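You operate a simulated robot arm through the tools that you are given. There is no shell and no other tool. Be economical: measure what you need, move in short steps, check, and stop when the job is done.

You are at the controls of a simulated two-armed robot. One attempt, no reset.

TASK
Wipe the polish marks off the drawer with the brass handle, then put pad and green brush inside.
Fine: use the white pad; shut the drawer. Where these are worked on the way, their far stop is far enough and under half their travel is too little: drawer with the brass handle. What is to be rubbed or washed off counts as gone when no trace of it is left.

Only the result counts: the job must be done as asked and must still hold three seconds after the hand-in. Knocking over, shifting, dropping, spilling or breaking anything else fails it.

THE ROBOT
Two 7-joint arms with two-finger parallel grippers on one trunk that stands fixed in place. Base frame: the origin is at the foot of the trunk, x ahead of it, y to its left, z up. Units: m, rad, N and s.
The left shoulder is at [0.05, 0.177, 1.104], the right one opposite. With the tool pointing down near the work surface each hand reaches from about 0.2 to 0.7 m from the base axis, measured 20 degrees to its own side. Payload 3.43 kg a hand.
The tool frame of a hand sits at the grasp point between the pads (the TCP): z along the fingers, y along the line on which they close. The tips reach 0.034 m beyond it. Largest opening 0.128 m; finger width 0.024, thickness 0.012; the body of the gripper, 0.048 by 0.13 m, starts 0.096 m behind the TCP.
Orientation is that of the tool frame in the base frame, as a unit quaternion [x, y, z, w]. With the fingers straight down and closing along the base's y, the tool's x points along the base's -x, its y along +y and its z along -z.

THE INTERFACE
- The arms move only by the tool step_arm. It takes "left_plan", "right_plan" or both (then of equal length, played together; a hand with none holds still); each is one flat list of numbers, 7 for each row, row after row: the shift along the tool's x, y, z in m, then the turn, a rotation vector about the tool's x, y, z in rad, then the opening in per cent of the stroke, from 0 (shut) to 100 (fully open). In form: [tx, ty, tz, ax, ay, az, hand, tx, ty, tz, ax, ay, az, hand, ...]. A call has 1 to 8 rows; each row shifts and turns the commanded pose from where the row before left it, along the tool's axes as they then stand. Rows are played at 5 a second. More than 0.05 m and 0.15 rad between two rows, or a gripper value outside its range, and nothing of the call is played. Where a pose cannot be reached the arm comes as near as it can. A force on the tool above 50 N (or 10 N above the force at the start of the call, whichever is more), or a blocked arm, ends the call early, and 0.2 s more pass. The fingers move at their own pace (about 0.108 m/s each) and stop on an object; they squeeze with about 21 N. The grip force told is the motor's: it shows also when the fingers shut on nothing. Time passes only in rows, and 0.2 s behind the last, so rows that do not move let the fingers close. It gives the time, the measured TCP pose, the force on the tool (base axes), the opening and the grip force at its end, in the units of the frame above (readings bear some noise), with the torque about the TCP (base axes, N m) and any sound that the robot's microphone picked up, and new pictures: "show" is both (left out), scene, wrist or none (wrist: the cameras of the hands that moved).
- Cameras (640 x 400 px; columns grow to the right, rows downward): "scene" is now at [0.1474, -0.0419, 1.2715]; the picture's right is [-0.48, -0.88, 0.00], its down [-0.45, 0.25, -0.86] and it looks along [0.75, -0.42, -0.51] (base axes); focal length 259 px, centre (320, 200). "left" rides on the left gripper at [0.076, 0.011, -0.16] in its tool frame; the picture's right is [-0.15, 0.99, 0.00], its down [-0.88, -0.13, -0.46] and it looks along [-0.45, -0.07, 0.89] (tool axes); focal length 234 px, centre (320, 200). "right" rides on the right gripper at [0.076, -0.011, -0.16] in its tool frame; the picture's right is [0.15, 0.99, 0.00], its down [-0.88, 0.13, -0.46] and it looks along [-0.45, 0.07, 0.89] (tool axes); focal length 234 px, centre (320, 200). There is no depth. A picture from a camera that has moved, and an enlarged one, comes with that camera's place and axes in the base frame and with its lens.
- lift_body(by): slides the trunk up (or, below 0, down) by that many m; the arms and the scene camera ride with it, the base frame stays. It gives what a move gives, with no picture.
- aim_head(pan, tilt): turns the head with the scene camera to pan (to the left, within 1.396 rad either way) and tilt (down, from -0.506 to 1.204), counted from straight ahead of the robot. It gives what a move gives, and a new picture of the scene camera.
- zoom(camera, box): a new picture of the part [left, top, right, bottom] of that camera's present view, enlarged. No time passes.
- sign_off(): hands the job in; it is judged then, once.

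Work in short steps. Places have to be worked out from the pictures, the camera data and where the tool is seen: move nearer, look again, correct. Check each grasp and each placing, and mend what went wrong. You have 120 turns and 200 pictures in all, those below and enlarged ones among them. Open the grippers and draw the arms clear of the work before you hand the job in, unless the task says otherwise; then end with one line.

The tools are called after "Request:" as a command line: name --argument value ..., lists and objects as JSON in quotes. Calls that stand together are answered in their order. step_arm: Moves the arms, as the interface text tells. Its arguments: {"type":"object","properties":{"left_plan":{"type":"array","items":{"type":"number"}},"right_plan":{"type":"array","items":{"type":"number"}},"show":{"type":"string","enum":["both","scene","wrist","none"]}},"required":[]} The other tools are called the same way: lift_body (by) slides the trunk up or down; aim_head (pan, tilt) turns the head that bears the scene camera; zoom (camera, box) takes an enlarged picture of a part of a camera's view; sign_off () hands the job in.

At the start:

```text
time_s: 0.0
left_eef_pos: [0.3725, -0.0162, 1.1325]
left_tcp_rot: [0.0, 1.0, 0.0, -0.001]
left_ft_force: [0.8, -1.4, -0.3]
left_torque: [0.0, -0.01, 0.0]
left_gripper_width: 0.1279
left_grasp_force: 0.0
right_eef_pos: [0.3585, -0.4538, 1.14]
right_tcp_rot: [0.001, 1.0, 0.0, -0.001]
right_ft_force: [0.3, -0.1, 0.5]
right_torque: [0.02, 0.0, 0.02]
right_gripper_width: 0.1279
right_grasp_force: 0.1
trunk travel left (down, up): [-0.275, 0.126]
head pan, tilt: [-0.504, 0.539]
```

scene: 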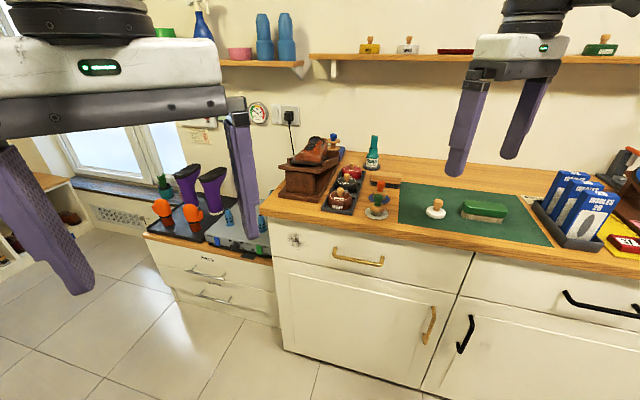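
right: 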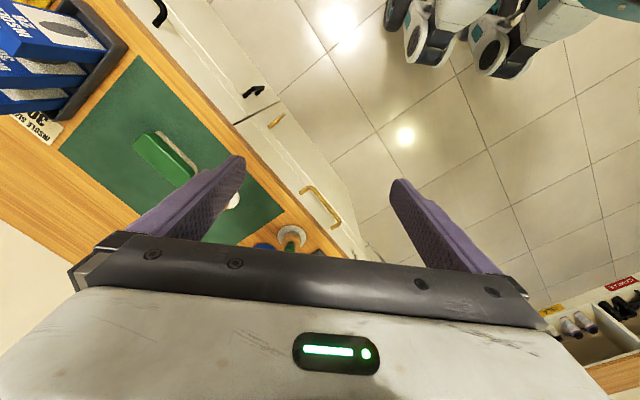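
left: 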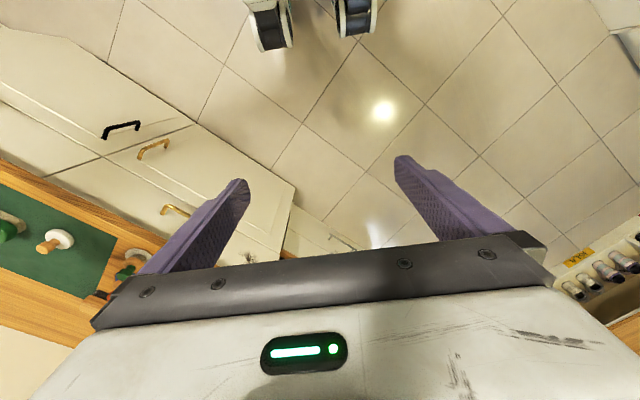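

I'll first enlarge the drawer front and the mat to see the marks, pad and brush.

Request:
zoom --camera "scene" --box '[260, 130, 420, 290]'

Request:
zoom --camera "scene" --box '[380, 150, 640, 312]'

```text
2.50 times, centred on (340, 210) of scene
camera zoom: at [0.1474, -0.0419, 1.2715], right [-0.48, -0.88, 0.0], down [-0.45, 0.25, -0.86], along [0.75, -0.42, -0.51], focal length 648 px, centre (270, 175)
```

zoom: 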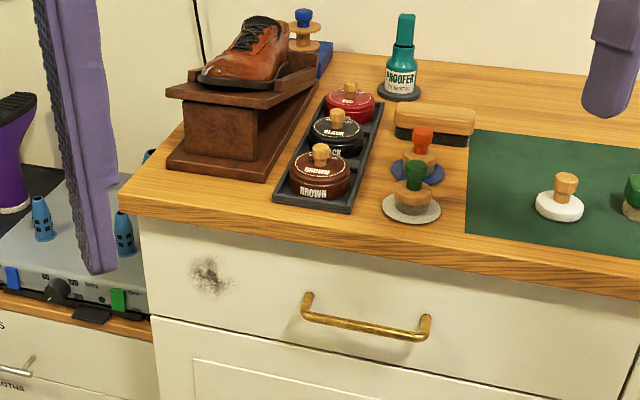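

```text
2.46 times, centred on (510, 231) of scene
camera zoom: at [0.1474, -0.0419, 1.2715], right [-0.48, -0.88, 0.0], down [-0.45, 0.25, -0.86], along [0.75, -0.42, -0.51], focal length 638 px, centre (-148, 124)
```

zoom: 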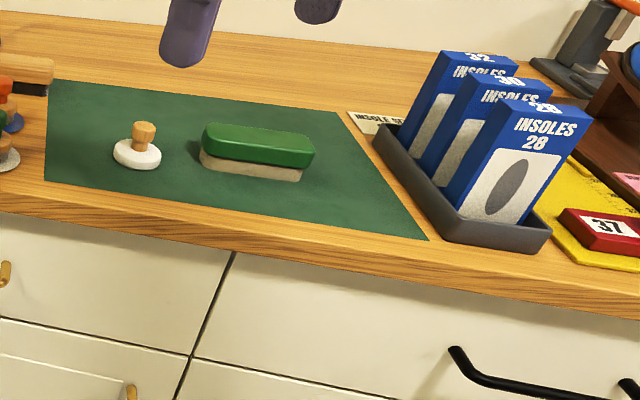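

Triangulating scene and wrist views puts the pad near (0.52, -0.63, 0.87) and the brush near (0.45, -0.74, 0.88). The counter front runs at about 45° to the base. I'll move the right hand over the pad, yawed to line up with the counter, and pull the left hand back a bit.

Request:
step_arm --right_plan '[-0.025, -0.029, 0.01, 0, 0, 0, 100, -0.025, -0.029, 0.01, 0, 0, 0, 100, -0.025, -0.029, 0.01, 0, 0, 0, 100, 0, 0, 0, 0, 0, 0.15, 100, 0, 0, 0, 0, 0, 0.15, 100, 0, 0, 0, 0, 0, 0.15, 100, 0, 0, 0, 0, 0, 0.15, 100, 0, 0, 0, 0, 0, 0.15, 100]' --left_plan '[0.02, 0.04, 0, 0, 0, 0, 100, 0.02, 0.04, 0, 0, 0, 0, 100, 0.02, 0.04, 0, 0, 0, 0, 100, 0, 0.04, 0, 0, 0, 0, 100, 0, 0, 0, 0, 0, 0, 100, 0, 0, 0, 0, 0, 0, 100, 0, 0, 0, 0, 0, 0, 100, 0, 0, 0, 0, 0, 0, 100]' --show "both"

Request:
aim_head --pan -0.75 --tilt 0.6

```text
time_s: 1.8
left_eef_pos: [0.3123, 0.1435, 1.1321]
left_tcp_rot: [0.0, 1.0, 0.0, -0.001]
left_ft_force: [0.1, 0.0, -0.1]
left_torque: [0.04, 0.0, 0.04]
left_gripper_width: 0.1278
left_grasp_force: 0.1
right_eef_pos: [0.399, -0.5001, 1.1199]
right_tcp_rot: [0.368, 0.93, 0.001, 0.0]
right_ft_force: [-0.6, -0.1, -0.2]
right_torque: [0.02, 0.01, 0.03]
right_gripper_width: 0.1281
right_grasp_force: 0.1
right hand out of reach, approached as far as the arm can: row 2, 3
trunk travel left (down, up): [-0.275, 0.126]
head pan, tilt: [-0.504, 0.539]
camera scene: at [0.1473, -0.0418, 1.2715], right [-0.48, -0.88, 0.0], down [-0.45, 0.25, -0.86], along [0.75, -0.42, -0.51], focal length 259 px, centre (320, 200)
camera right: at [0.3353, -0.457, 1.2794], right [0.57, 0.82, 0.0], down [0.73, -0.51, 0.46], along [0.38, -0.26, -0.89], focal length 234 px, centre (320, 200)
camera left: at [0.2356, 0.1558, 1.2913], right [0.15, 0.99, 0.0], down [0.88, -0.13, 0.46], along [0.45, -0.07, -0.89], focal length 234 px, centre (320, 200)
```

scene: 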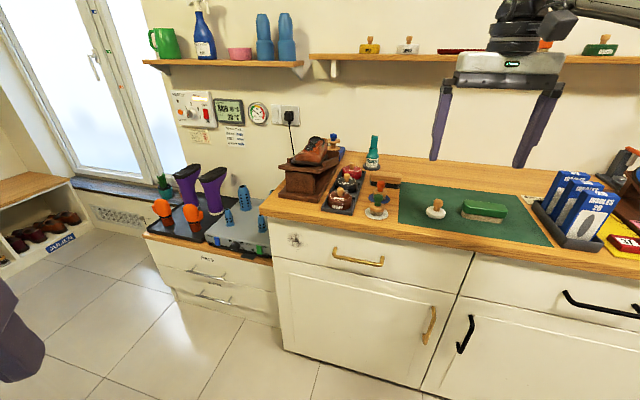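
right: 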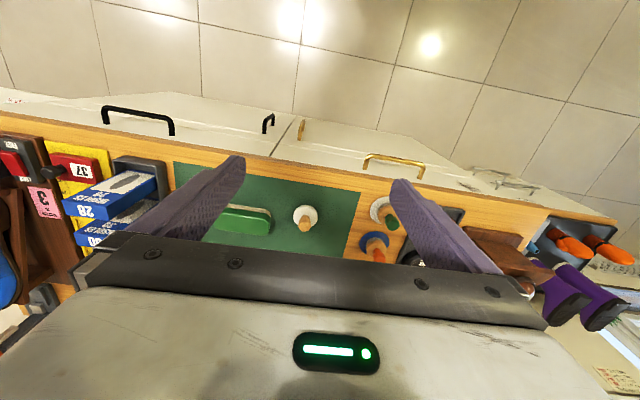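
left: 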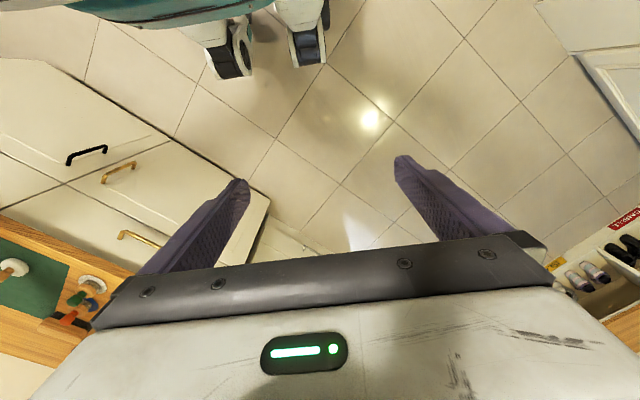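

```text
time_s: 2.6
left_eef_pos: [0.3125, 0.1427, 1.1318]
left_tcp_rot: [0.0, 1.0, -0.001, 0.001]
left_ft_force: [-0.5, -0.2, -0.5]
left_torque: [0.01, 0.02, -0.01]
left_gripper_width: 0.128
left_grasp_force: 0.0
right_eef_pos: [0.3973, -0.5006, 1.1208]
right_tcp_rot: [0.365, 0.931, 0.0, -0.001]
right_ft_force: [0.2, 0.3, 0.8]
right_torque: [0.02, -0.01, 0.03]
right_gripper_width: 0.1278
right_grasp_force: 0.0
trunk travel left (down, up): [-0.275, 0.126]
head pan, tilt: [-0.75, 0.6]
camera scene: at [0.1333, -0.0585, 1.266], right [-0.68, -0.73, 0.0], down [-0.41, 0.38, -0.83], along [0.6, -0.56, -0.56], focal length 259 px, centre (320, 200)
```

scene: 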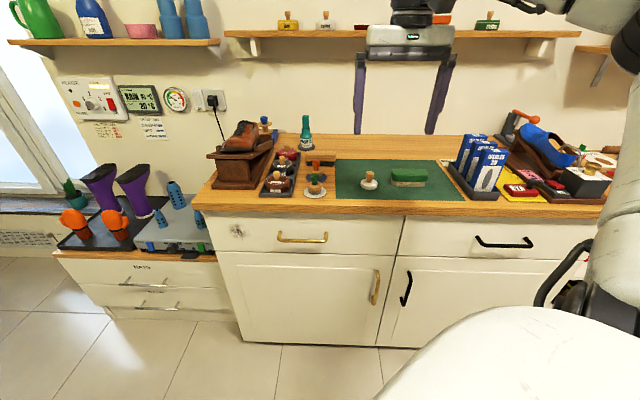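

The view is now square to the counter (inward normal ≈ (0.715, -0.70)). The right hand was out of reach only because it was high, so I'll lower it, then advance toward the pad.

Request:
step_arm --right_plan '[0, 0, 0.045, 0, 0, 0.022, 100, 0, 0, 0.045, 0, 0, 0, 100, 0, 0, 0.03, 0, 0, 0, 100, -0.04, 0, 0, 0, 0, 0, 100, -0.04, 0, 0, 0, 0, 0, 100, -0.04, 0, 0, 0, 0, 0, 100]'

```text
time_s: 4.0
left_eef_pos: [0.3123, 0.1429, 1.1313]
left_tcp_rot: [0.0, 1.0, 0.0, 0.001]
left_ft_force: [0.8, -0.4, -0.3]
left_torque: [-0.03, 0.01, -0.02]
left_gripper_width: 0.128
left_grasp_force: 0.0
right_eef_pos: [0.4825, -0.5853, 0.9971]
right_tcp_rot: [0.375, 0.927, 0.0, 0.0]
right_ft_force: [0.0, -0.1, 0.1]
right_torque: [-0.03, -0.02, 0.03]
right_gripper_width: 0.1281
right_grasp_force: 0.1
trunk travel left (down, up): [-0.275, 0.126]
head pan, tilt: [-0.75, 0.6]
camera scene: at [0.1338, -0.0587, 1.2659], right [-0.68, -0.73, 0.0], down [-0.41, 0.39, -0.82], along [0.6, -0.56, -0.57], focal length 259 px, centre (320, 200)
camera right: at [0.4209, -0.5404, 1.1568], right [0.58, 0.81, 0.0], down [0.72, -0.52, 0.45], along [0.37, -0.26, -0.89], focal length 234 px, centre (320, 200)
```

scene: 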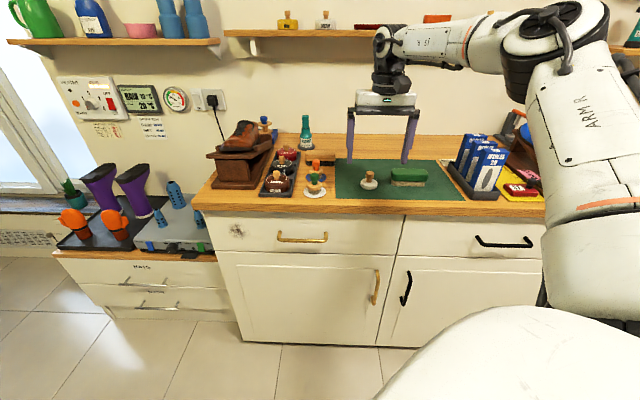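
right: 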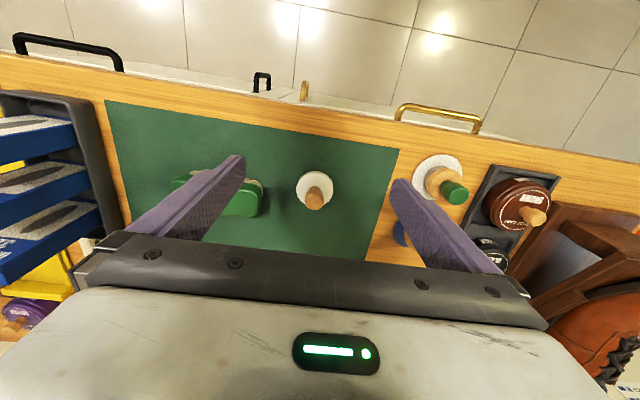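

The pad centre reads about (0.521, -0.622) with its knob top near z 0.914. I'll narrow the gripper so it clears the brush, move over the pad and descend partway.

Request:
step_arm --right_plan '[-0.027, 0, 0, 0, 0, 0, 40, -0.027, 0, 0, 0, 0, 0, 40, 0, 0, 0, 0, 0, 0, 40, 0, 0, 0.02, 0, 0, 0, 40]' --show "both"

```text
time_s: 5.0
left_eef_pos: [0.3122, 0.1418, 1.1314]
left_tcp_rot: [-0.001, 1.0, 0.0, 0.0]
left_ft_force: [0.0, 0.0, -0.2]
left_torque: [0.03, 0.01, 0.0]
left_gripper_width: 0.128
left_grasp_force: 0.0
right_eef_pos: [0.5086, -0.6112, 0.9794]
right_tcp_rot: [0.376, 0.927, 0.001, 0.0]
right_ft_force: [0.9, 0.8, -0.3]
right_torque: [-0.03, 0.03, 0.01]
right_gripper_width: 0.0511
right_grasp_force: 0.0
right hand out of reach, approached as far as the arm can: row 2
trunk travel left (down, up): [-0.275, 0.126]
head pan, tilt: [-0.75, 0.6]
camera scene: at [0.1332, -0.0587, 1.266], right [-0.68, -0.73, 0.0], down [-0.41, 0.39, -0.82], along [0.6, -0.56, -0.57], focal length 259 px, centre (320, 200)
camera right: at [0.4471, -0.5655, 1.1392], right [0.58, 0.81, 0.0], down [0.72, -0.52, 0.46], along [0.37, -0.27, -0.89], focal length 234 px, centre (320, 200)
```

scene: 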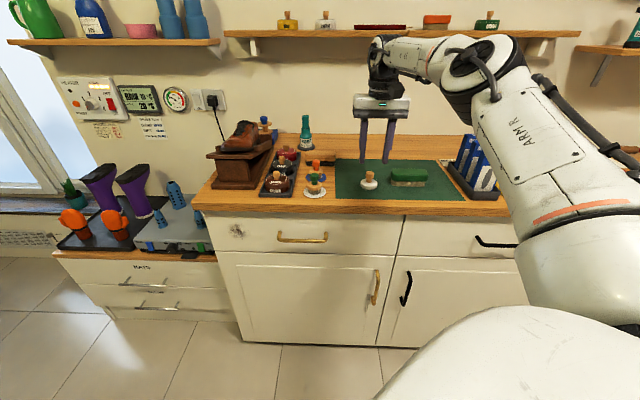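
right: 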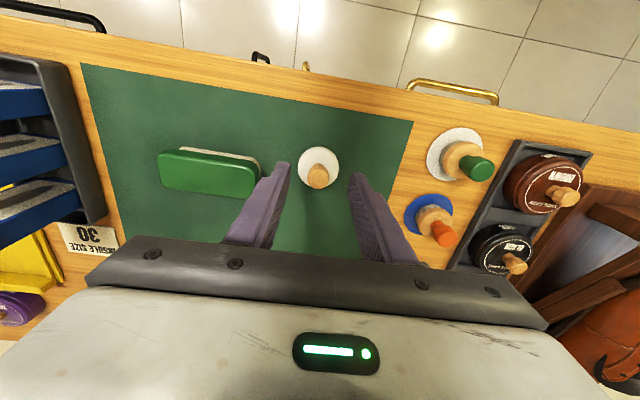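

Aligned laterally; pad centre ≈ (0.521, -0.624), 1.8 cm further out. I'll descend to z ≈ 0.945 and then advance.

Request:
step_arm --right_plan '[0, 0, 0.025, 0, 0, 0, 40, -0.009, 0, 0.0, 0, 0, 0, 40, -0.009, 0, 0, 0, 0, 0, 40, 0, 0, 0, 0, 0, 0, 40]' --show "wrist"

```text
time_s: 6.0
left_eef_pos: [0.3126, 0.143, 1.1332]
left_tcp_rot: [0.001, 1.0, 0.001, 0.0]
left_ft_force: [-0.5, -0.5, 0.0]
left_torque: [-0.03, -0.01, -0.01]
left_gripper_width: 0.1278
left_grasp_force: 0.1
right_eef_pos: [0.5164, -0.6161, 0.9544]
right_tcp_rot: [0.376, 0.926, -0.001, 0.0]
right_ft_force: [0.0, -0.4, 0.0]
right_torque: [0.01, -0.02, 0.01]
right_gripper_width: 0.051
right_grasp_force: 0.1
right hand out of reach, approached as far as the arm can: row 3
trunk travel left (down, up): [-0.275, 0.126]
head pan, tilt: [-0.75, 0.6]
camera right: at [0.454, -0.5714, 1.1139], right [0.58, 0.81, 0.0], down [0.72, -0.52, 0.46], along [0.37, -0.27, -0.89], focal length 234 px, centre (320, 200)
```

right: 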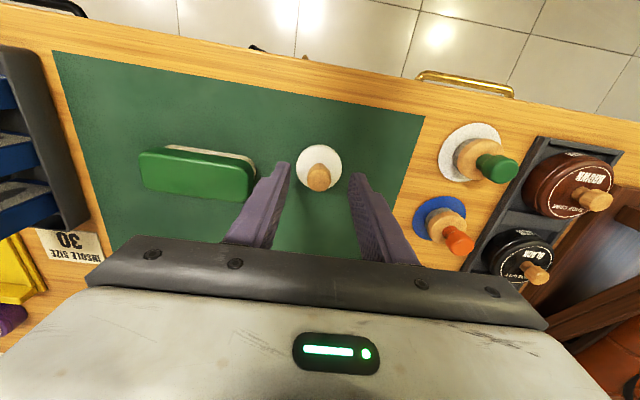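

The reach limit relaxes as the hand gets lower relative to the shoulder, so I'll raise the trunk 0.1 m for more horizontal reach.

Request:
lift_body --by 0.1

Request:
step_arm --right_plan '[0, 0, 0.04, 0, 0, 0, 40, 0, 0, 0.04, 0, 0, 0, 40, 0, 0, 0.03, 0, 0, 0, 40, -0.008, 0, 0, 0, 0, 0, 40, 0, 0, 0, 0, 0, 0, 40]' --show "both"

```text
time_s: 7.3
left_eef_pos: [0.3129, 0.1435, 1.2318]
left_tcp_rot: [0.0, 1.0, 0.001, 0.0]
left_ft_force: [0.3, -0.7, -0.2]
left_torque: [0.02, 0.01, -0.02]
left_gripper_width: 0.128
left_grasp_force: 0.0
right_eef_pos: [0.5154, -0.6163, 1.0543]
right_tcp_rot: [0.376, 0.927, -0.001, 0.0]
right_ft_force: [0.1, -0.7, 0.6]
right_torque: [-0.01, 0.02, 0.0]
right_gripper_width: 0.0515
right_grasp_force: 0.1
trunk travel left (down, up): [-0.375, 0.026]
head pan, tilt: [-0.75, 0.6]
```

```text
time_s: 8.5
left_eef_pos: [0.3125, 0.1441, 1.2319]
left_tcp_rot: [-0.001, 1.0, 0.0, 0.0]
left_ft_force: [-0.3, 0.4, -0.1]
left_torque: [0.0, 0.01, 0.01]
left_gripper_width: 0.1279
left_grasp_force: 0.0
right_eef_pos: [0.5059, -0.6127, 0.9521]
right_tcp_rot: [0.377, 0.926, 0.0, 0.001]
right_ft_force: [-0.6, 0.4, 0.2]
right_torque: [0.02, -0.02, 0.0]
right_gripper_width: 0.0512
right_grasp_force: 0.1
right hand out of reach, approached as far as the arm can: row 2, 3, 4
trunk travel left (down, up): [-0.375, 0.026]
head pan, tilt: [-0.75, 0.6]
camera scene: at [0.1333, -0.0587, 1.366], right [-0.68, -0.73, 0.0], down [-0.41, 0.39, -0.82], along [0.6, -0.56, -0.57], focal length 259 px, centre (320, 200)
camera right: at [0.4436, -0.5674, 1.1123], right [0.58, 0.81, 0.0], down [0.72, -0.52, 0.46], along [0.37, -0.27, -0.89], focal length 234 px, centre (320, 200)
```

scene: 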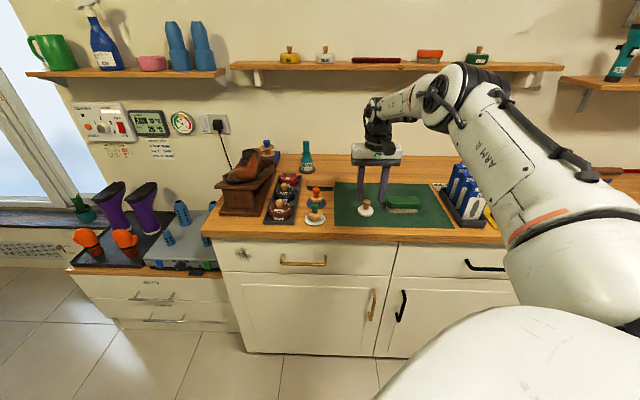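
right: 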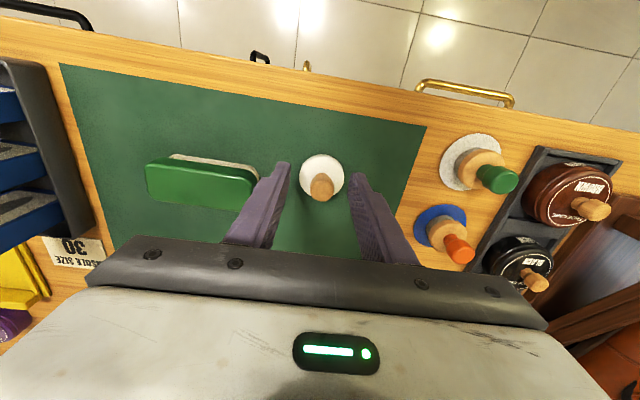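

Reach peaked with the trunk lower, so I'll raise the hand, tilt the fingers outward 0.2 rad to gain reach, and drop the trunk 8 cm.

Request:
step_arm --right_plan '[0, 0, -0.04, 0, 0, 0, 40, 0, 0, -0.04, 0, 0, 0, 40, 0, 0, -0.02, 0, 0, 0, 40, 0, 0, 0, 0, -0.1, 0, 40, 0, 0, 0, 0, -0.1, 0, 40]' --show "none"

Request:
lift_body --by -0.09

```text
time_s: 9.7
left_eef_pos: [0.3119, 0.1447, 1.2318]
left_tcp_rot: [0.0, 1.0, 0.0, 0.0]
left_ft_force: [0.2, 0.0, 0.3]
left_torque: [0.02, 0.01, 0.0]
left_gripper_width: 0.1279
left_grasp_force: 0.1
right_eef_pos: [0.5065, -0.6116, 1.054]
right_tcp_rot: [0.375, 0.922, -0.037, 0.094]
right_ft_force: [0.2, 0.5, 0.2]
right_torque: [0.02, -0.02, 0.0]
right_gripper_width: 0.0512
right_grasp_force: 0.0
trunk travel left (down, up): [-0.375, 0.026]
head pan, tilt: [-0.75, 0.6]
```

```text
time_s: 10.9
left_eef_pos: [0.3121, 0.1431, 1.1428]
left_tcp_rot: [0.001, 1.0, 0.0, 0.0]
left_ft_force: [0.5, -0.8, 0.3]
left_torque: [-0.04, -0.01, -0.01]
left_gripper_width: 0.1279
left_grasp_force: 0.0
right_eef_pos: [0.5068, -0.6111, 0.9638]
right_tcp_rot: [0.374, 0.922, -0.038, 0.093]
right_ft_force: [0.8, 0.5, -0.3]
right_torque: [0.02, 0.01, 0.02]
right_gripper_width: 0.0512
right_grasp_force: 0.1
trunk travel left (down, up): [-0.285, 0.116]
head pan, tilt: [-0.75, 0.6]
```

Tilt is outward as intended. Descend most of the way toward the knob and check.

Request:
step_arm --right_plan '[-0.006, 0, 0.015, 0, 0, 0, 40, 0, 0, 0.013, 0, 0, 0, 40, 0, 0, 0, 0, 0, 0, 40]' --show "both"

```text
time_s: 11.7
left_eef_pos: [0.312, 0.1427, 1.1416]
left_tcp_rot: [0.0, 1.0, -0.001, 0.0]
left_ft_force: [0.2, 0.2, -0.4]
left_torque: [-0.03, 0.01, -0.01]
left_gripper_width: 0.1279
left_grasp_force: 0.1
right_eef_pos: [0.5133, -0.619, 0.9391]
right_tcp_rot: [0.374, 0.922, -0.038, 0.093]
right_ft_force: [-0.2, 0.1, -0.2]
right_torque: [0.0, 0.01, 0.0]
right_gripper_width: 0.0512
right_grasp_force: 0.1
trunk travel left (down, up): [-0.285, 0.116]
head pan, tilt: [-0.75, 0.6]
camera scene: at [0.1332, -0.0586, 1.276], right [-0.68, -0.73, 0.0], down [-0.41, 0.39, -0.83], along [0.6, -0.56, -0.56], focal length 259 px, centre (320, 200)
camera right: at [0.4298, -0.5528, 1.0795], right [0.59, 0.81, -0.03], down [0.64, -0.44, 0.62], along [0.49, -0.38, -0.78], focal length 234 px, centre (320, 200)
```

scene: 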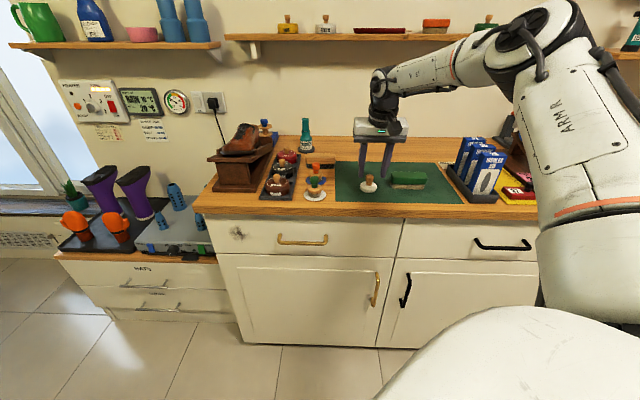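
right: 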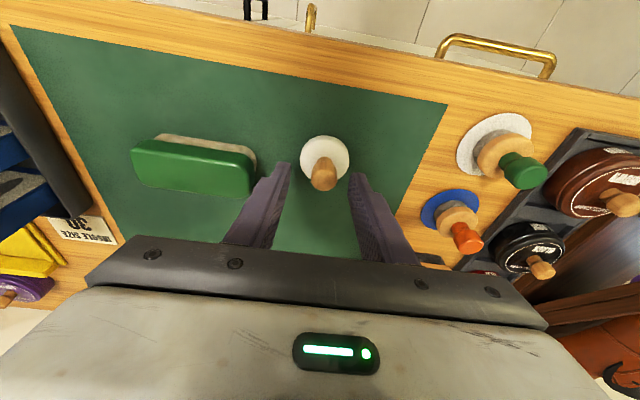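

Knob is centred within a few mm. Lower 2 cm more and close.

Request:
step_arm --right_plan '[0, 0.003, 0.012, 0, 0, 0, 40, 0, 0, 0.01, 0, 0, 0, 40, 0, 0, 0, 0, 0, 0, 0, 0, 0, 0, 0, 0, 0, 0, 0, 0, 0, 0, 0, 0, 0]' --show "wrist"

```text
time_s: 12.9
left_eef_pos: [0.3107, 0.1428, 1.1414]
left_tcp_rot: [-0.001, 1.0, -0.001, 0.0]
left_ft_force: [-0.3, -0.2, -0.2]
left_torque: [0.0, -0.01, 0.04]
left_gripper_width: 0.1276
left_grasp_force: 0.1
right_eef_pos: [0.5202, -0.6193, 0.9159]
right_tcp_rot: [0.374, 0.922, -0.037, 0.093]
right_ft_force: [0.0, 0.2, -0.4]
right_torque: [-0.06, -0.01, 0.01]
right_gripper_width: 0.0219
right_grasp_force: 21.1
trunk travel left (down, up): [-0.285, 0.116]
head pan, tilt: [-0.75, 0.6]
camera right: at [0.4354, -0.5541, 1.0572], right [0.59, 0.81, -0.03], down [0.64, -0.44, 0.62], along [0.49, -0.38, -0.78], focal length 234 px, centre (320, 200)
```

right: 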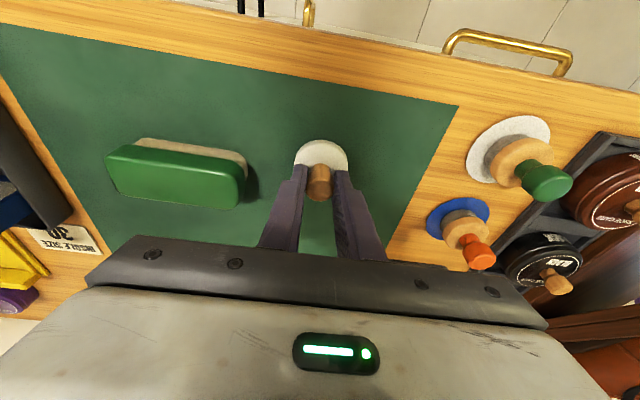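

Pad is gripped (2.2 cm wide knob). I'll lift it straight and back it off over the counter's front, then zoom in on the marks.

Request:
step_arm --right_plan '[0.008, 0, -0.04, 0, 0, 0, 0, 0.008, 0, -0.04, 0, 0, 0, 0, 0.045, 0, -0.009, 0, 0, 0, 0, 0.045, 0, -0.009, 0, 0, 0, 0, 0.045, 0, -0.009, 0, 0, 0, 0, 0.045, 0, -0.009, 0, 0, 0, 0, 0.045, 0, -0.009, 0, 0, 0, 0]' --show "both"

Request:
zoom --camera "scene" --box '[190, 170, 350, 270]'

```text
time_s: 14.5
left_eef_pos: [0.3119, 0.1433, 1.1413]
left_tcp_rot: [-0.001, 1.0, 0.0, 0.001]
left_ft_force: [-0.5, 0.1, 0.1]
left_torque: [-0.01, -0.01, -0.04]
left_gripper_width: 0.128
left_grasp_force: 0.1
right_eef_pos: [0.3314, -0.436, 0.9911]
right_tcp_rot: [0.374, 0.922, -0.038, 0.092]
right_ft_force: [-0.7, 0.9, 0.7]
right_torque: [0.0, 0.02, 0.03]
right_gripper_width: 0.0224
right_grasp_force: 20.7
trunk travel left (down, up): [-0.285, 0.116]
head pan, tilt: [-0.75, 0.6]
camera scene: at [0.133, -0.0584, 1.2761], right [-0.68, -0.73, 0.0], down [-0.41, 0.39, -0.83], along [0.6, -0.56, -0.56], focal length 259 px, centre (320, 200)
camera right: at [0.2484, -0.3699, 1.1329], right [0.59, 0.81, -0.03], down [0.64, -0.44, 0.62], along [0.49, -0.38, -0.78], focal length 234 px, centre (320, 200)
```

scene: 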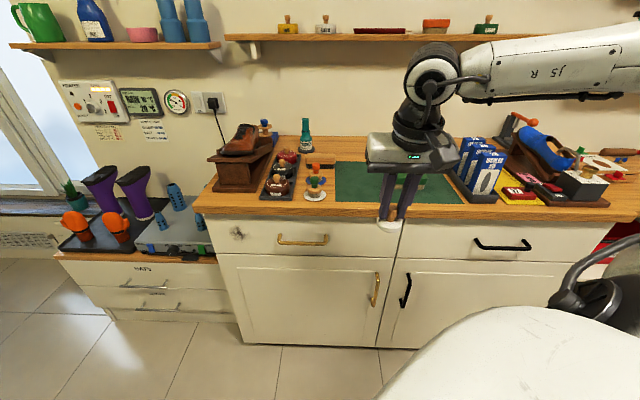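
right: 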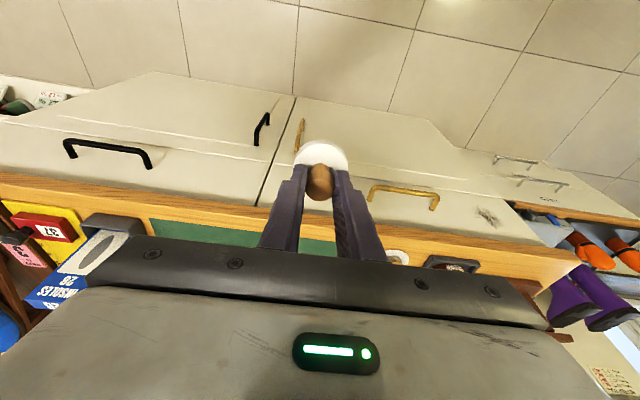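

```text
4.00 times, centred on (270, 220) of scene
camera zoom: at [0.133, -0.0584, 1.2761], right [-0.68, -0.73, 0.0], down [-0.41, 0.39, -0.83], along [0.6, -0.56, -0.56], focal length 1038 px, centre (520, 120)
```

zoom: 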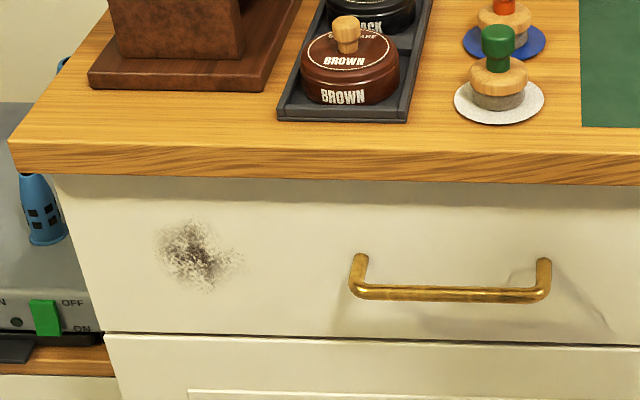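

Triangulation: mark centre ≈ (0.733, -0.282, 0.75), drawer front ~0.72–0.73 m along the counter normal, handle bar centre ≈ (0.58, -0.405, 0.73). Now I pitch the pad up to face the drawer while sliding left, and move the left arm out of the way.

Request:
step_arm --right_plan '[0, 0.04, 0, 0, -0.149, 0, 0, 0, 0.04, 0, 0, -0.149, 0, 0, 0, 0.04, 0, 0, -0.149, 0, 0, 0, 0.04, 0, 0, -0.149, 0, 0, 0, 0.04, 0, 0, -0.149, 0, 0, 0, 0.04, 0, 0, -0.149, 0, 0, 0, 0.04, 0, 0, -0.149, 0, 0, 0, 0.04, 0, 0, -0.149, 0, 0]' --left_plan '[0, 0.04, 0, 0, 0, 0, 100, 0, 0.04, 0, 0, 0, 0, 100, 0, 0.04, 0, 0, 0, 0, 100, 0, 0.04, 0, 0, 0, 0, 100, 0, 0.03, 0, 0, 0, 0, 100, 0, 0, 0, 0, 0, 0, 100, 0, 0, 0, 0, 0, 0, 100, 0, 0, 0, 0, 0, 0, 100]' --show "both"

```text
time_s: 16.3
left_eef_pos: [0.3119, 0.3323, 1.1431]
left_tcp_rot: [0.0, 1.0, 0.0, 0.0]
left_ft_force: [-0.5, 0.2, -0.1]
left_torque: [0.0, -0.01, 0.01]
left_gripper_width: 0.1279
left_grasp_force: 0.0
right_eef_pos: [0.5279, -0.2951, 1.0361]
right_tcp_rot: [0.288, 0.711, -0.24, 0.595]
right_ft_force: [0.1, 0.6, 0.5]
right_torque: [-0.01, 0.04, 0.02]
right_gripper_width: 0.0224
right_grasp_force: 20.8
right hand out of reach, approached as far as the arm can: row 7, 8
trunk travel left (down, up): [-0.285, 0.116]
head pan, tilt: [-0.75, 0.6]
camera scene: at [0.1332, -0.0587, 1.276], right [-0.68, -0.73, 0.0], down [-0.41, 0.39, -0.82], along [0.6, -0.56, -0.57], focal length 259 px, centre (320, 200)
camera right: at [0.3978, -0.1855, 0.9893], right [0.67, 0.73, -0.14], down [-0.12, 0.3, 0.95], along [0.73, -0.62, 0.29], focal length 234 px, centre (320, 200)
camera left: at [0.2358, 0.344, 1.3014], right [0.15, 0.99, 0.0], down [0.88, -0.13, 0.46], along [0.45, -0.07, -0.89], focal length 234 px, centre (320, 200)
```

scene: 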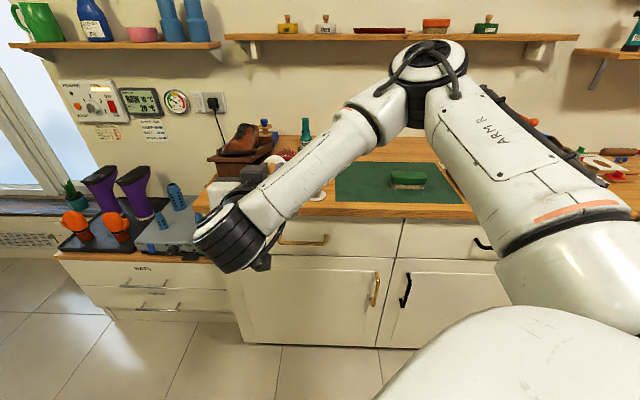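
right: 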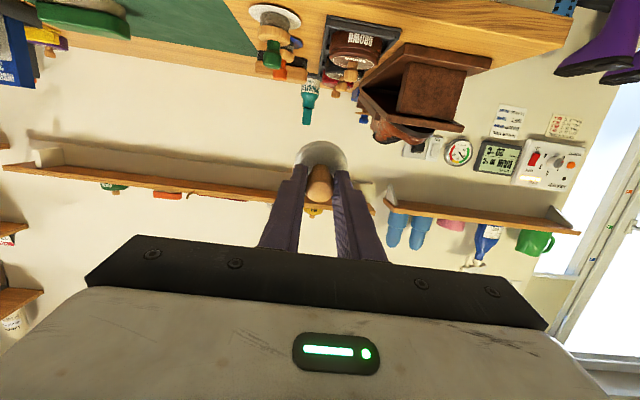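
left: 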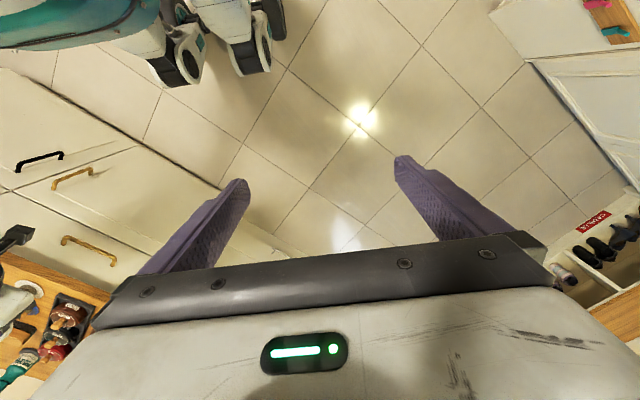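

Orientation is right but the arm folded up high. I'll lower the hand alongside the counter front while sliding left, staying ~6 cm clear of the drawer.

Request:
step_arm --right_plan '[0.04, 0, 0.007, 0, 0, 0, 0, 0.04, 0, 0.007, 0, 0, 0, 0, 0.04, 0.01, 0.007, 0, 0, 0, 0, 0.04, 0.02, 0.007, 0, 0, 0, 0, 0.04, 0.02, 0.007, 0, 0, 0, 0]' --show "both"

```text
time_s: 17.5
left_eef_pos: [0.3123, 0.3329, 1.1419]
left_tcp_rot: [0.0, 1.0, 0.0, 0.0]
left_ft_force: [0.6, -0.4, 0.4]
left_torque: [-0.01, 0.01, -0.01]
left_gripper_width: 0.128
left_grasp_force: 0.1
right_eef_pos: [0.5308, -0.3708, 0.9395]
right_tcp_rot: [0.288, 0.712, -0.239, 0.594]
right_ft_force: [0.0, -0.1, 0.6]
right_torque: [0.0, -0.01, -0.02]
right_gripper_width: 0.0221
right_grasp_force: 21.0
right hand out of reach, approached as far as the arm can: row 1, 2, 3, 4, 5
trunk travel left (down, up): [-0.285, 0.116]
head pan, tilt: [-0.75, 0.6]
camera scene: at [0.1333, -0.0587, 1.276], right [-0.68, -0.73, 0.0], down [-0.41, 0.39, -0.82], along [0.6, -0.56, -0.57], focal length 259 px, centre (320, 200)
camera right: at [0.4001, -0.2608, 0.8935], right [0.67, 0.73, -0.14], down [-0.12, 0.29, 0.95], along [0.73, -0.62, 0.28], focal length 234 px, centre (320, 200)
```

scene: 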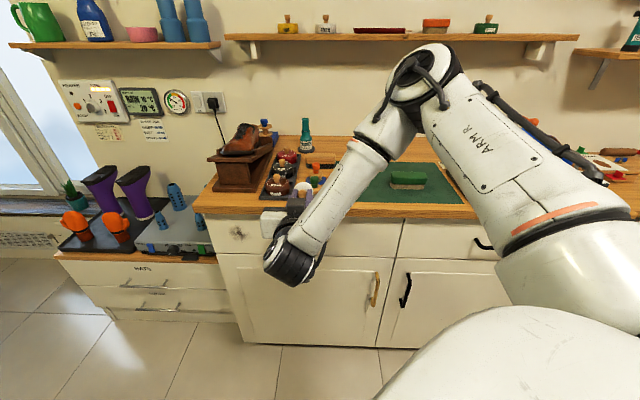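
right: 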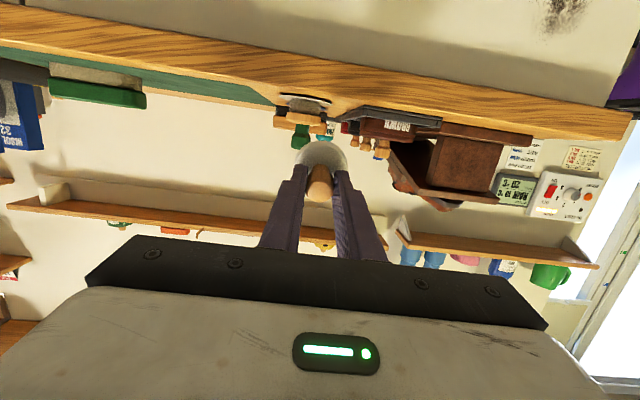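

The wrist limit binds because the shoulder is too high. I'll back away from the counter and then lower the trunk so the arm works level with the drawer.

Request:
step_arm --right_plan '[0.0077, 0, -0.044, 0, 0, 0, 0, 0.0077, 0, -0.044, 0, 0, 0, 0, 0.0077, 0, -0.044, 0, 0, 0, 0]' --show "none"

```text
time_s: 18.3
left_eef_pos: [0.312, 0.3313, 1.1418]
left_tcp_rot: [0.0, 1.0, 0.001, 0.0]
left_ft_force: [-0.2, -0.9, -0.8]
left_torque: [0.0, 0.03, -0.03]
left_gripper_width: 0.1279
left_grasp_force: 0.1
right_eef_pos: [0.472, -0.3397, 0.9609]
right_tcp_rot: [0.288, 0.712, -0.239, 0.594]
right_ft_force: [-0.1, 0.5, -1.6]
right_torque: [0.01, 0.01, -0.01]
right_gripper_width: 0.0224
right_grasp_force: 21.0
right hand out of reach, approached as far as the arm can: row 1, 2, 3
trunk travel left (down, up): [-0.285, 0.116]
head pan, tilt: [-0.75, 0.6]
```

Clear by ~7 cm. Lower the trunk 0.15 and look.

Request:
lift_body --by -0.15

Request:
step_arm --right_plan '[0, 0.02, 0, 0, 0, 0, 0, 0, 0.02, 0, 0, 0, 0, 0]' --show "scene"

```text
time_s: 20.1
left_eef_pos: [0.3126, 0.331, 0.9914]
left_tcp_rot: [0.0, 1.0, -0.001, 0.0]
left_ft_force: [0.1, -0.4, 1.2]
left_torque: [0.02, -0.06, 0.04]
left_gripper_width: 0.128
left_grasp_force: 0.1
right_eef_pos: [0.472, -0.34, 0.8117]
right_tcp_rot: [0.288, 0.712, -0.24, 0.594]
right_ft_force: [-0.2, 0.3, 0.1]
right_torque: [0.01, -0.03, 0.02]
right_gripper_width: 0.0223
right_grasp_force: 20.7
trunk travel left (down, up): [-0.135, 0.266]
head pan, tilt: [-0.75, 0.6]
```

```text
time_s: 20.7
left_eef_pos: [0.3128, 0.3322, 0.9915]
left_tcp_rot: [-0.001, 1.0, 0.0, 0.0]
left_ft_force: [-0.7, -1.2, -0.2]
left_torque: [0.03, 0.0, -0.02]
left_gripper_width: 0.128
left_grasp_force: 0.0
right_eef_pos: [0.4995, -0.328, 0.8251]
right_tcp_rot: [0.289, 0.712, -0.24, 0.593]
right_ft_force: [0.2, -0.2, -0.4]
right_torque: [0.03, -0.02, 0.0]
right_gripper_width: 0.022
right_grasp_force: 21.4
right hand out of reach, approached as far as the arm can: row 1, 2
trunk travel left (down, up): [-0.135, 0.266]
head pan, tilt: [-0.75, 0.6]
camera scene: at [0.1332, -0.0586, 1.126], right [-0.68, -0.73, 0.0], down [-0.41, 0.39, -0.83], along [0.6, -0.56, -0.56], focal length 259 px, centre (320, 200)
```

scene: 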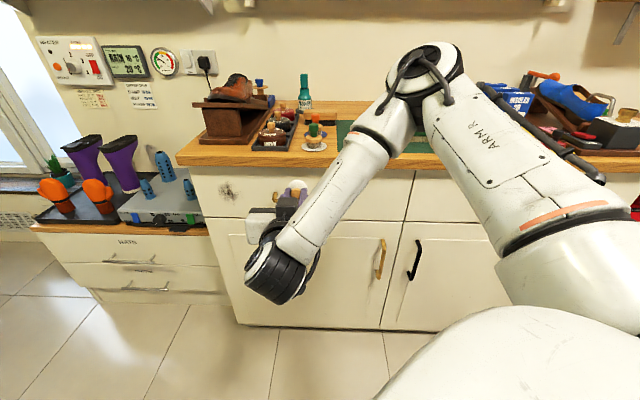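

The right arm would have to bend its wrist too far for this direction. I'll instead set the pad back on the mat and regrasp it with a ~45° outward tilt, so the hand can point straight ahead while the pad faces the drawer. First go back up and pitch the hand down again.

Request:
lift_body --by 0.15

Request:
step_arm --right_plan '[0, -0.03, 0, 0, 0.149, 0, 0, 0, -0.03, 0, 0, 0.149, 0, 0, 0, -0.03, 0, 0, 0.149, 0, 0, 0, -0.03, 0, 0, 0.149, 0, 0, 0, -0.03, 0, 0, 0.149, 0, 0, 0, -0.03, 0, 0, 0.149, 0, 0, 0, 0, 0, 0, 0.149, 0, 0, 0, 0, 0, 0, 0.149, 0, 0]' --show "none"

```text
time_s: 22.4
left_eef_pos: [0.3114, 0.3303, 1.1413]
left_tcp_rot: [0.001, 1.0, 0.0, 0.0]
left_ft_force: [-0.6, 0.2, -0.2]
left_torque: [-0.02, 0.0, -0.02]
left_gripper_width: 0.1279
left_grasp_force: 0.1
right_eef_pos: [0.4981, -0.3289, 0.9763]
right_tcp_rot: [0.289, 0.713, -0.239, 0.593]
right_ft_force: [0.9, 0.1, -0.4]
right_torque: [0.04, 0.02, 0.0]
right_gripper_width: 0.0223
right_grasp_force: 21.1
trunk travel left (down, up): [-0.285, 0.116]
head pan, tilt: [-0.75, 0.6]
```

```text
time_s: 24.2
left_eef_pos: [0.314, 0.332, 1.1424]
left_tcp_rot: [0.001, 1.0, 0.001, 0.0]
left_ft_force: [-0.2, 0.1, -0.2]
left_torque: [0.01, 0.03, 0.0]
left_gripper_width: 0.1279
left_grasp_force: 0.1
right_eef_pos: [0.3728, -0.4578, 0.976]
right_tcp_rot: [0.372, 0.923, -0.035, 0.09]
right_ft_force: [0.4, 1.3, 0.6]
right_torque: [0.01, 0.01, -0.05]
right_gripper_width: 0.0225
right_grasp_force: 21.2
trunk travel left (down, up): [-0.285, 0.116]
head pan, tilt: [-0.75, 0.6]
```

Back with the pad level. Advance over the near part of the mat (target ≈ (0.513, -0.583)) and descend to just above it.

Request:
step_arm --right_plan '[-0.0459, 0.0027, 0.0091, 0, 0, 0, 0, -0.0459, 0.0027, 0.0091, 0, 0, 0, 0, -0.0459, 0.0027, 0.0091, 0, 0, 0, 0, -0.0459, 0.0027, 0.0091, 0, 0, 0, 0, 0.006, 0, 0.03, 0, 0, 0, 0, 0.0042, 0, 0.021, 0, 0, 0, 0]' --show "both"

```text
time_s: 25.6
left_eef_pos: [0.3122, 0.3319, 1.142]
left_tcp_rot: [0.0, 1.0, 0.0, -0.001]
left_ft_force: [1.1, 0.5, -0.4]
left_torque: [0.0, 0.02, 0.0]
left_gripper_width: 0.1279
left_grasp_force: 0.0
right_eef_pos: [0.519, -0.5785, 0.9224]
right_tcp_rot: [0.373, 0.923, -0.036, 0.091]
right_ft_force: [-0.1, 0.5, -0.7]
right_torque: [0.01, 0.03, -0.01]
right_gripper_width: 0.0221
right_grasp_force: 21.2
trunk travel left (down, up): [-0.285, 0.116]
head pan, tilt: [-0.75, 0.6]
camera scene: at [0.1334, -0.0588, 1.276], right [-0.68, -0.73, 0.0], down [-0.41, 0.39, -0.82], along [0.6, -0.56, -0.57], focal length 259 px, centre (320, 200)
camera right: at [0.4335, -0.5147, 1.0643], right [0.58, 0.81, -0.03], down [0.65, -0.44, 0.62], along [0.49, -0.38, -0.79], focal length 234 px, centre (320, 200)
```

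scene: 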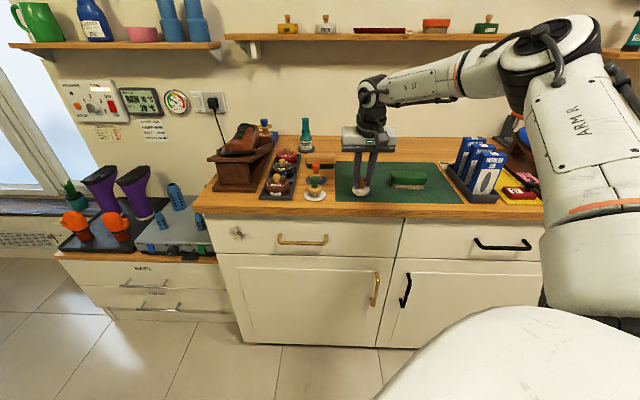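
right: 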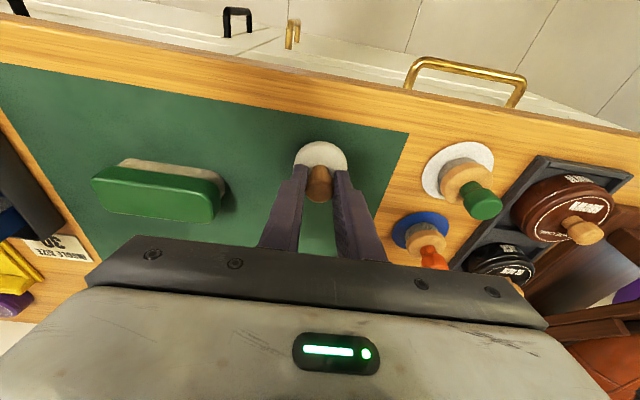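

Pad is ~6 mm above the mat. Set it down, release slightly, then swivel the open fingers around the knob to a 0.8 rad tilt.

Request:
step_arm --right_plan '[0.0012, 0, 0.0061, 0, 0, 0, 0, 0, 0, 0, 0, 0, 0, 30, 0, 0, 0, 0, 0, 0, 30, 0.0, 0, -0.003, 0, -0.15, 0, 30, 0, 0, 0, 0, -0.15, 0, 30, 0, 0, 0, 0, -0.15, 0, 30, 0, 0, 0, 0, -0.15, 0, 30, 0.0101, 0, -0.0104, 0, 0, 0, 30]' --show "both"

```text
time_s: 27.4
left_eef_pos: [0.3121, 0.3325, 1.1417]
left_tcp_rot: [0.0, 1.0, 0.0, -0.001]
left_ft_force: [0.0, -0.4, -0.5]
left_torque: [-0.01, 0.0, 0.01]
left_gripper_width: 0.1281
left_grasp_force: 0.0
right_eef_pos: [0.5053, -0.569, 0.9192]
right_tcp_rot: [0.346, 0.855, -0.145, 0.359]
right_ft_force: [0.5, 0.0, 0.7]
right_torque: [-0.01, 0.04, 0.02]
right_gripper_width: 0.0384
right_grasp_force: 0.1
trunk travel left (down, up): [-0.285, 0.116]
head pan, tilt: [-0.75, 0.6]
camera scene: at [0.1332, -0.0583, 1.2761], right [-0.68, -0.73, 0.0], down [-0.41, 0.39, -0.83], along [0.6, -0.56, -0.56], focal length 259 px, centre (320, 200)
camera right: at [0.3766, -0.4612, 0.9772], right [0.61, 0.78, -0.1], down [0.3, -0.11, 0.95], along [0.73, -0.61, -0.3], focal length 234 px, centre (320, 200)
```

scene: 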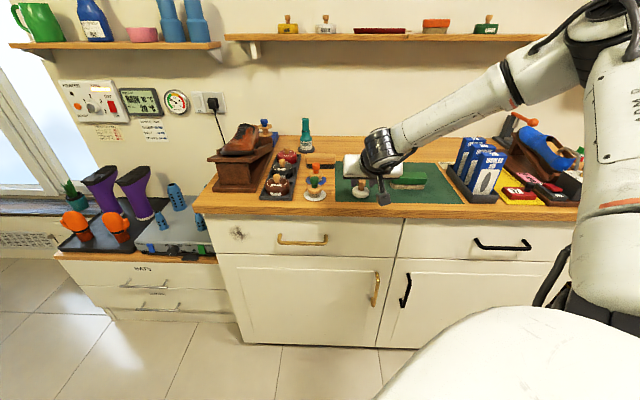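
right: 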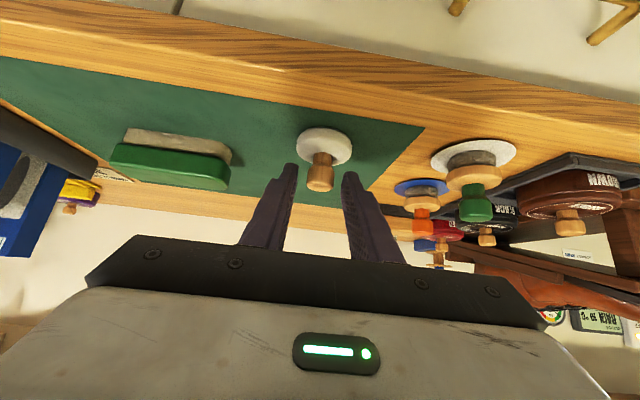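

The knob sits between the fingers, about 4–5 mm toward the tool's x side. Shift slightly and close.

Request:
step_arm --right_plan '[0.004, 0, 0, 0, 0, 0, 30, 0, 0, 0, 0, 0, 0, 0, 0, 0, 0, 0, 0, 0, 0]' --show "wrist"

```text
time_s: 28.2
left_eef_pos: [0.3125, 0.3318, 1.142]
left_tcp_rot: [0.0, 1.0, 0.0, 0.0]
left_ft_force: [-0.2, 0.0, 0.2]
left_torque: [-0.01, 0.03, 0.0]
left_gripper_width: 0.1279
left_grasp_force: 0.1
right_eef_pos: [0.5023, -0.5674, 0.9168]
right_tcp_rot: [0.346, 0.854, -0.145, 0.36]
right_ft_force: [-0.6, 0.3, 0.3]
right_torque: [0.03, 0.04, 0.0]
right_gripper_width: 0.0224
right_grasp_force: 21.0
trunk travel left (down, up): [-0.285, 0.116]
head pan, tilt: [-0.75, 0.6]
camera right: at [0.3752, -0.4595, 0.9741], right [0.61, 0.78, -0.1], down [0.3, -0.11, 0.95], along [0.73, -0.61, -0.3], focal length 234 px, centre (320, 200)
```

right: 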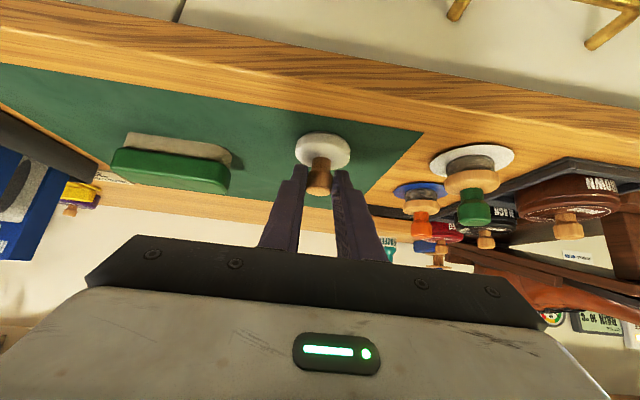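

Gripped with ~45° between hand and pad axis. Now lift, back off while sliding left, and start reorienting so the hand points straight ahead with the pad facing the drawer.

Request:
step_arm --right_plan '[-0.034, 0, -0.034, 0, 0, 0, 0, -0.034, 0, -0.034, 0, 0, 0, 0, 0.03, 0.02, -0.03, 0, 0, 0, 0, 0.03, 0.02, -0.03, 0, 0, 0, 0, 0.03, 0.02, -0.03, 0, 0, 0, 0, 0.03, 0.02, -0.03, 0, 0, 0, 0, 0, 0.04, 0, 0, -0.0859, -0.122, 0, 0, 0.04, 0, 0, -0.0859, -0.122, 0]' --show "scene"

```text
time_s: 30.0
left_eef_pos: [0.3124, 0.3312, 1.1423]
left_tcp_rot: [0.0, 1.0, 0.001, -0.001]
left_ft_force: [-0.4, -0.2, -0.5]
left_torque: [-0.01, 0.01, -0.01]
left_gripper_width: 0.1278
left_grasp_force: 0.0
right_eef_pos: [0.4897, -0.3317, 1.0069]
right_tcp_rot: [0.225, 0.857, -0.216, 0.411]
right_ft_force: [-0.6, -0.4, 0.6]
right_torque: [0.0, 0.04, -0.02]
right_gripper_width: 0.0221
right_grasp_force: 21.2
trunk travel left (down, up): [-0.285, 0.116]
head pan, tilt: [-0.75, 0.6]
camera scene: at [0.1338, -0.0588, 1.2759], right [-0.68, -0.73, 0.0], down [-0.41, 0.39, -0.82], along [0.6, -0.56, -0.57], focal length 259 px, centre (320, 200)
```

scene: 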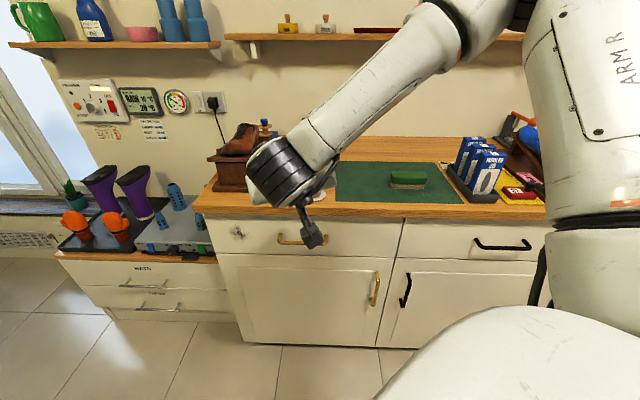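

Continue the reorientation.

Request:
step_arm --right_plan '[0, 0, 0, 0, -0.0859, -0.122, 0, 0, 0, 0, 0, -0.0859, -0.122, 0, 0, 0, 0, 0, -0.0859, -0.122, 0, 0, 0, 0, 0, -0.0859, -0.122, 0, 0, 0, 0, 0, -0.0859, -0.122, 0, 0, 0, 0, 0, -0.0859, -0.122, 0]' --show "none"

Request:
step_arm --right_plan '[0, 0, 0, 0, -0.0859, -0.122, 0, 0, 0, 0, 0, -0.0859, -0.122, 0, 0, 0, 0, 0, -0.0859, -0.122, 0, 0, 0, 0, 0, -0.0859, -0.122, 0, 0, 0, 0, 0, -0.0859, -0.122, 0, 0, 0, 0, 0, -0.0859, -0.122, 0]' --show "both"

```text
time_s: 31.4
left_eef_pos: [0.3118, 0.3321, 1.1411]
left_tcp_rot: [0.001, 1.0, -0.001, 0.0]
left_ft_force: [-0.5, 0.8, 0.8]
left_torque: [-0.01, -0.01, 0.04]
left_gripper_width: 0.128
left_grasp_force: 0.3
right_eef_pos: [0.488, -0.3321, 1.0086]
right_tcp_rot: [-0.155, 0.749, -0.397, 0.507]
right_ft_force: [0.3, 0.6, 0.0]
right_torque: [0.02, 0.0, -0.05]
right_gripper_width: 0.0223
right_grasp_force: 21.3
trunk travel left (down, up): [-0.285, 0.116]
head pan, tilt: [-0.75, 0.6]
```

```text
time_s: 32.8
left_eef_pos: [0.3128, 0.3318, 1.1423]
left_tcp_rot: [-0.001, 1.0, 0.001, 0.0]
left_ft_force: [-0.4, -0.3, -0.8]
left_torque: [-0.01, 0.0, 0.01]
left_gripper_width: 0.1284
left_grasp_force: 0.1
right_eef_pos: [0.4887, -0.3327, 1.0087]
right_tcp_rot: [-0.175, 0.739, -0.404, 0.51]
right_ft_force: [-0.4, 0.1, -1.0]
right_torque: [0.02, 0.0, -0.01]
right_gripper_width: 0.0221
right_grasp_force: 21.1
right hand out of reach, approached as far as the arm can: row 1, 2, 3, 4, 5, 6
trunk travel left (down, up): [-0.285, 0.116]
head pan, tilt: [-0.75, 0.6]
camera scene: at [0.1333, -0.0586, 1.276], right [-0.68, -0.73, 0.0], down [-0.41, 0.39, -0.83], along [0.6, -0.56, -0.56], focal length 259 px, centre (320, 200)
camera right: at [0.3118, -0.323, 0.9951], right [0.09, 0.51, -0.86], down [-0.02, 0.86, 0.51], along [1.0, -0.03, 0.09], focal length 234 px, centre (320, 200)
```

scene: 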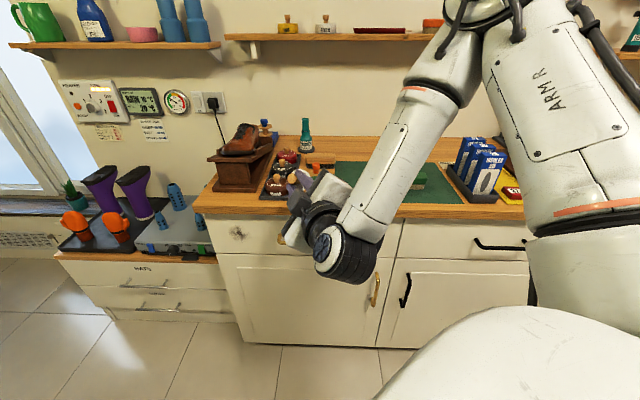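
right: 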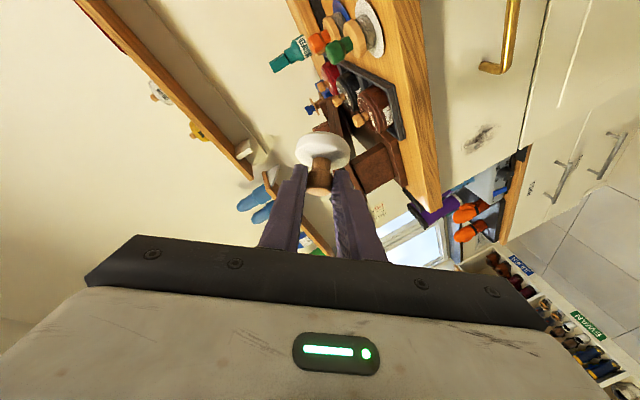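

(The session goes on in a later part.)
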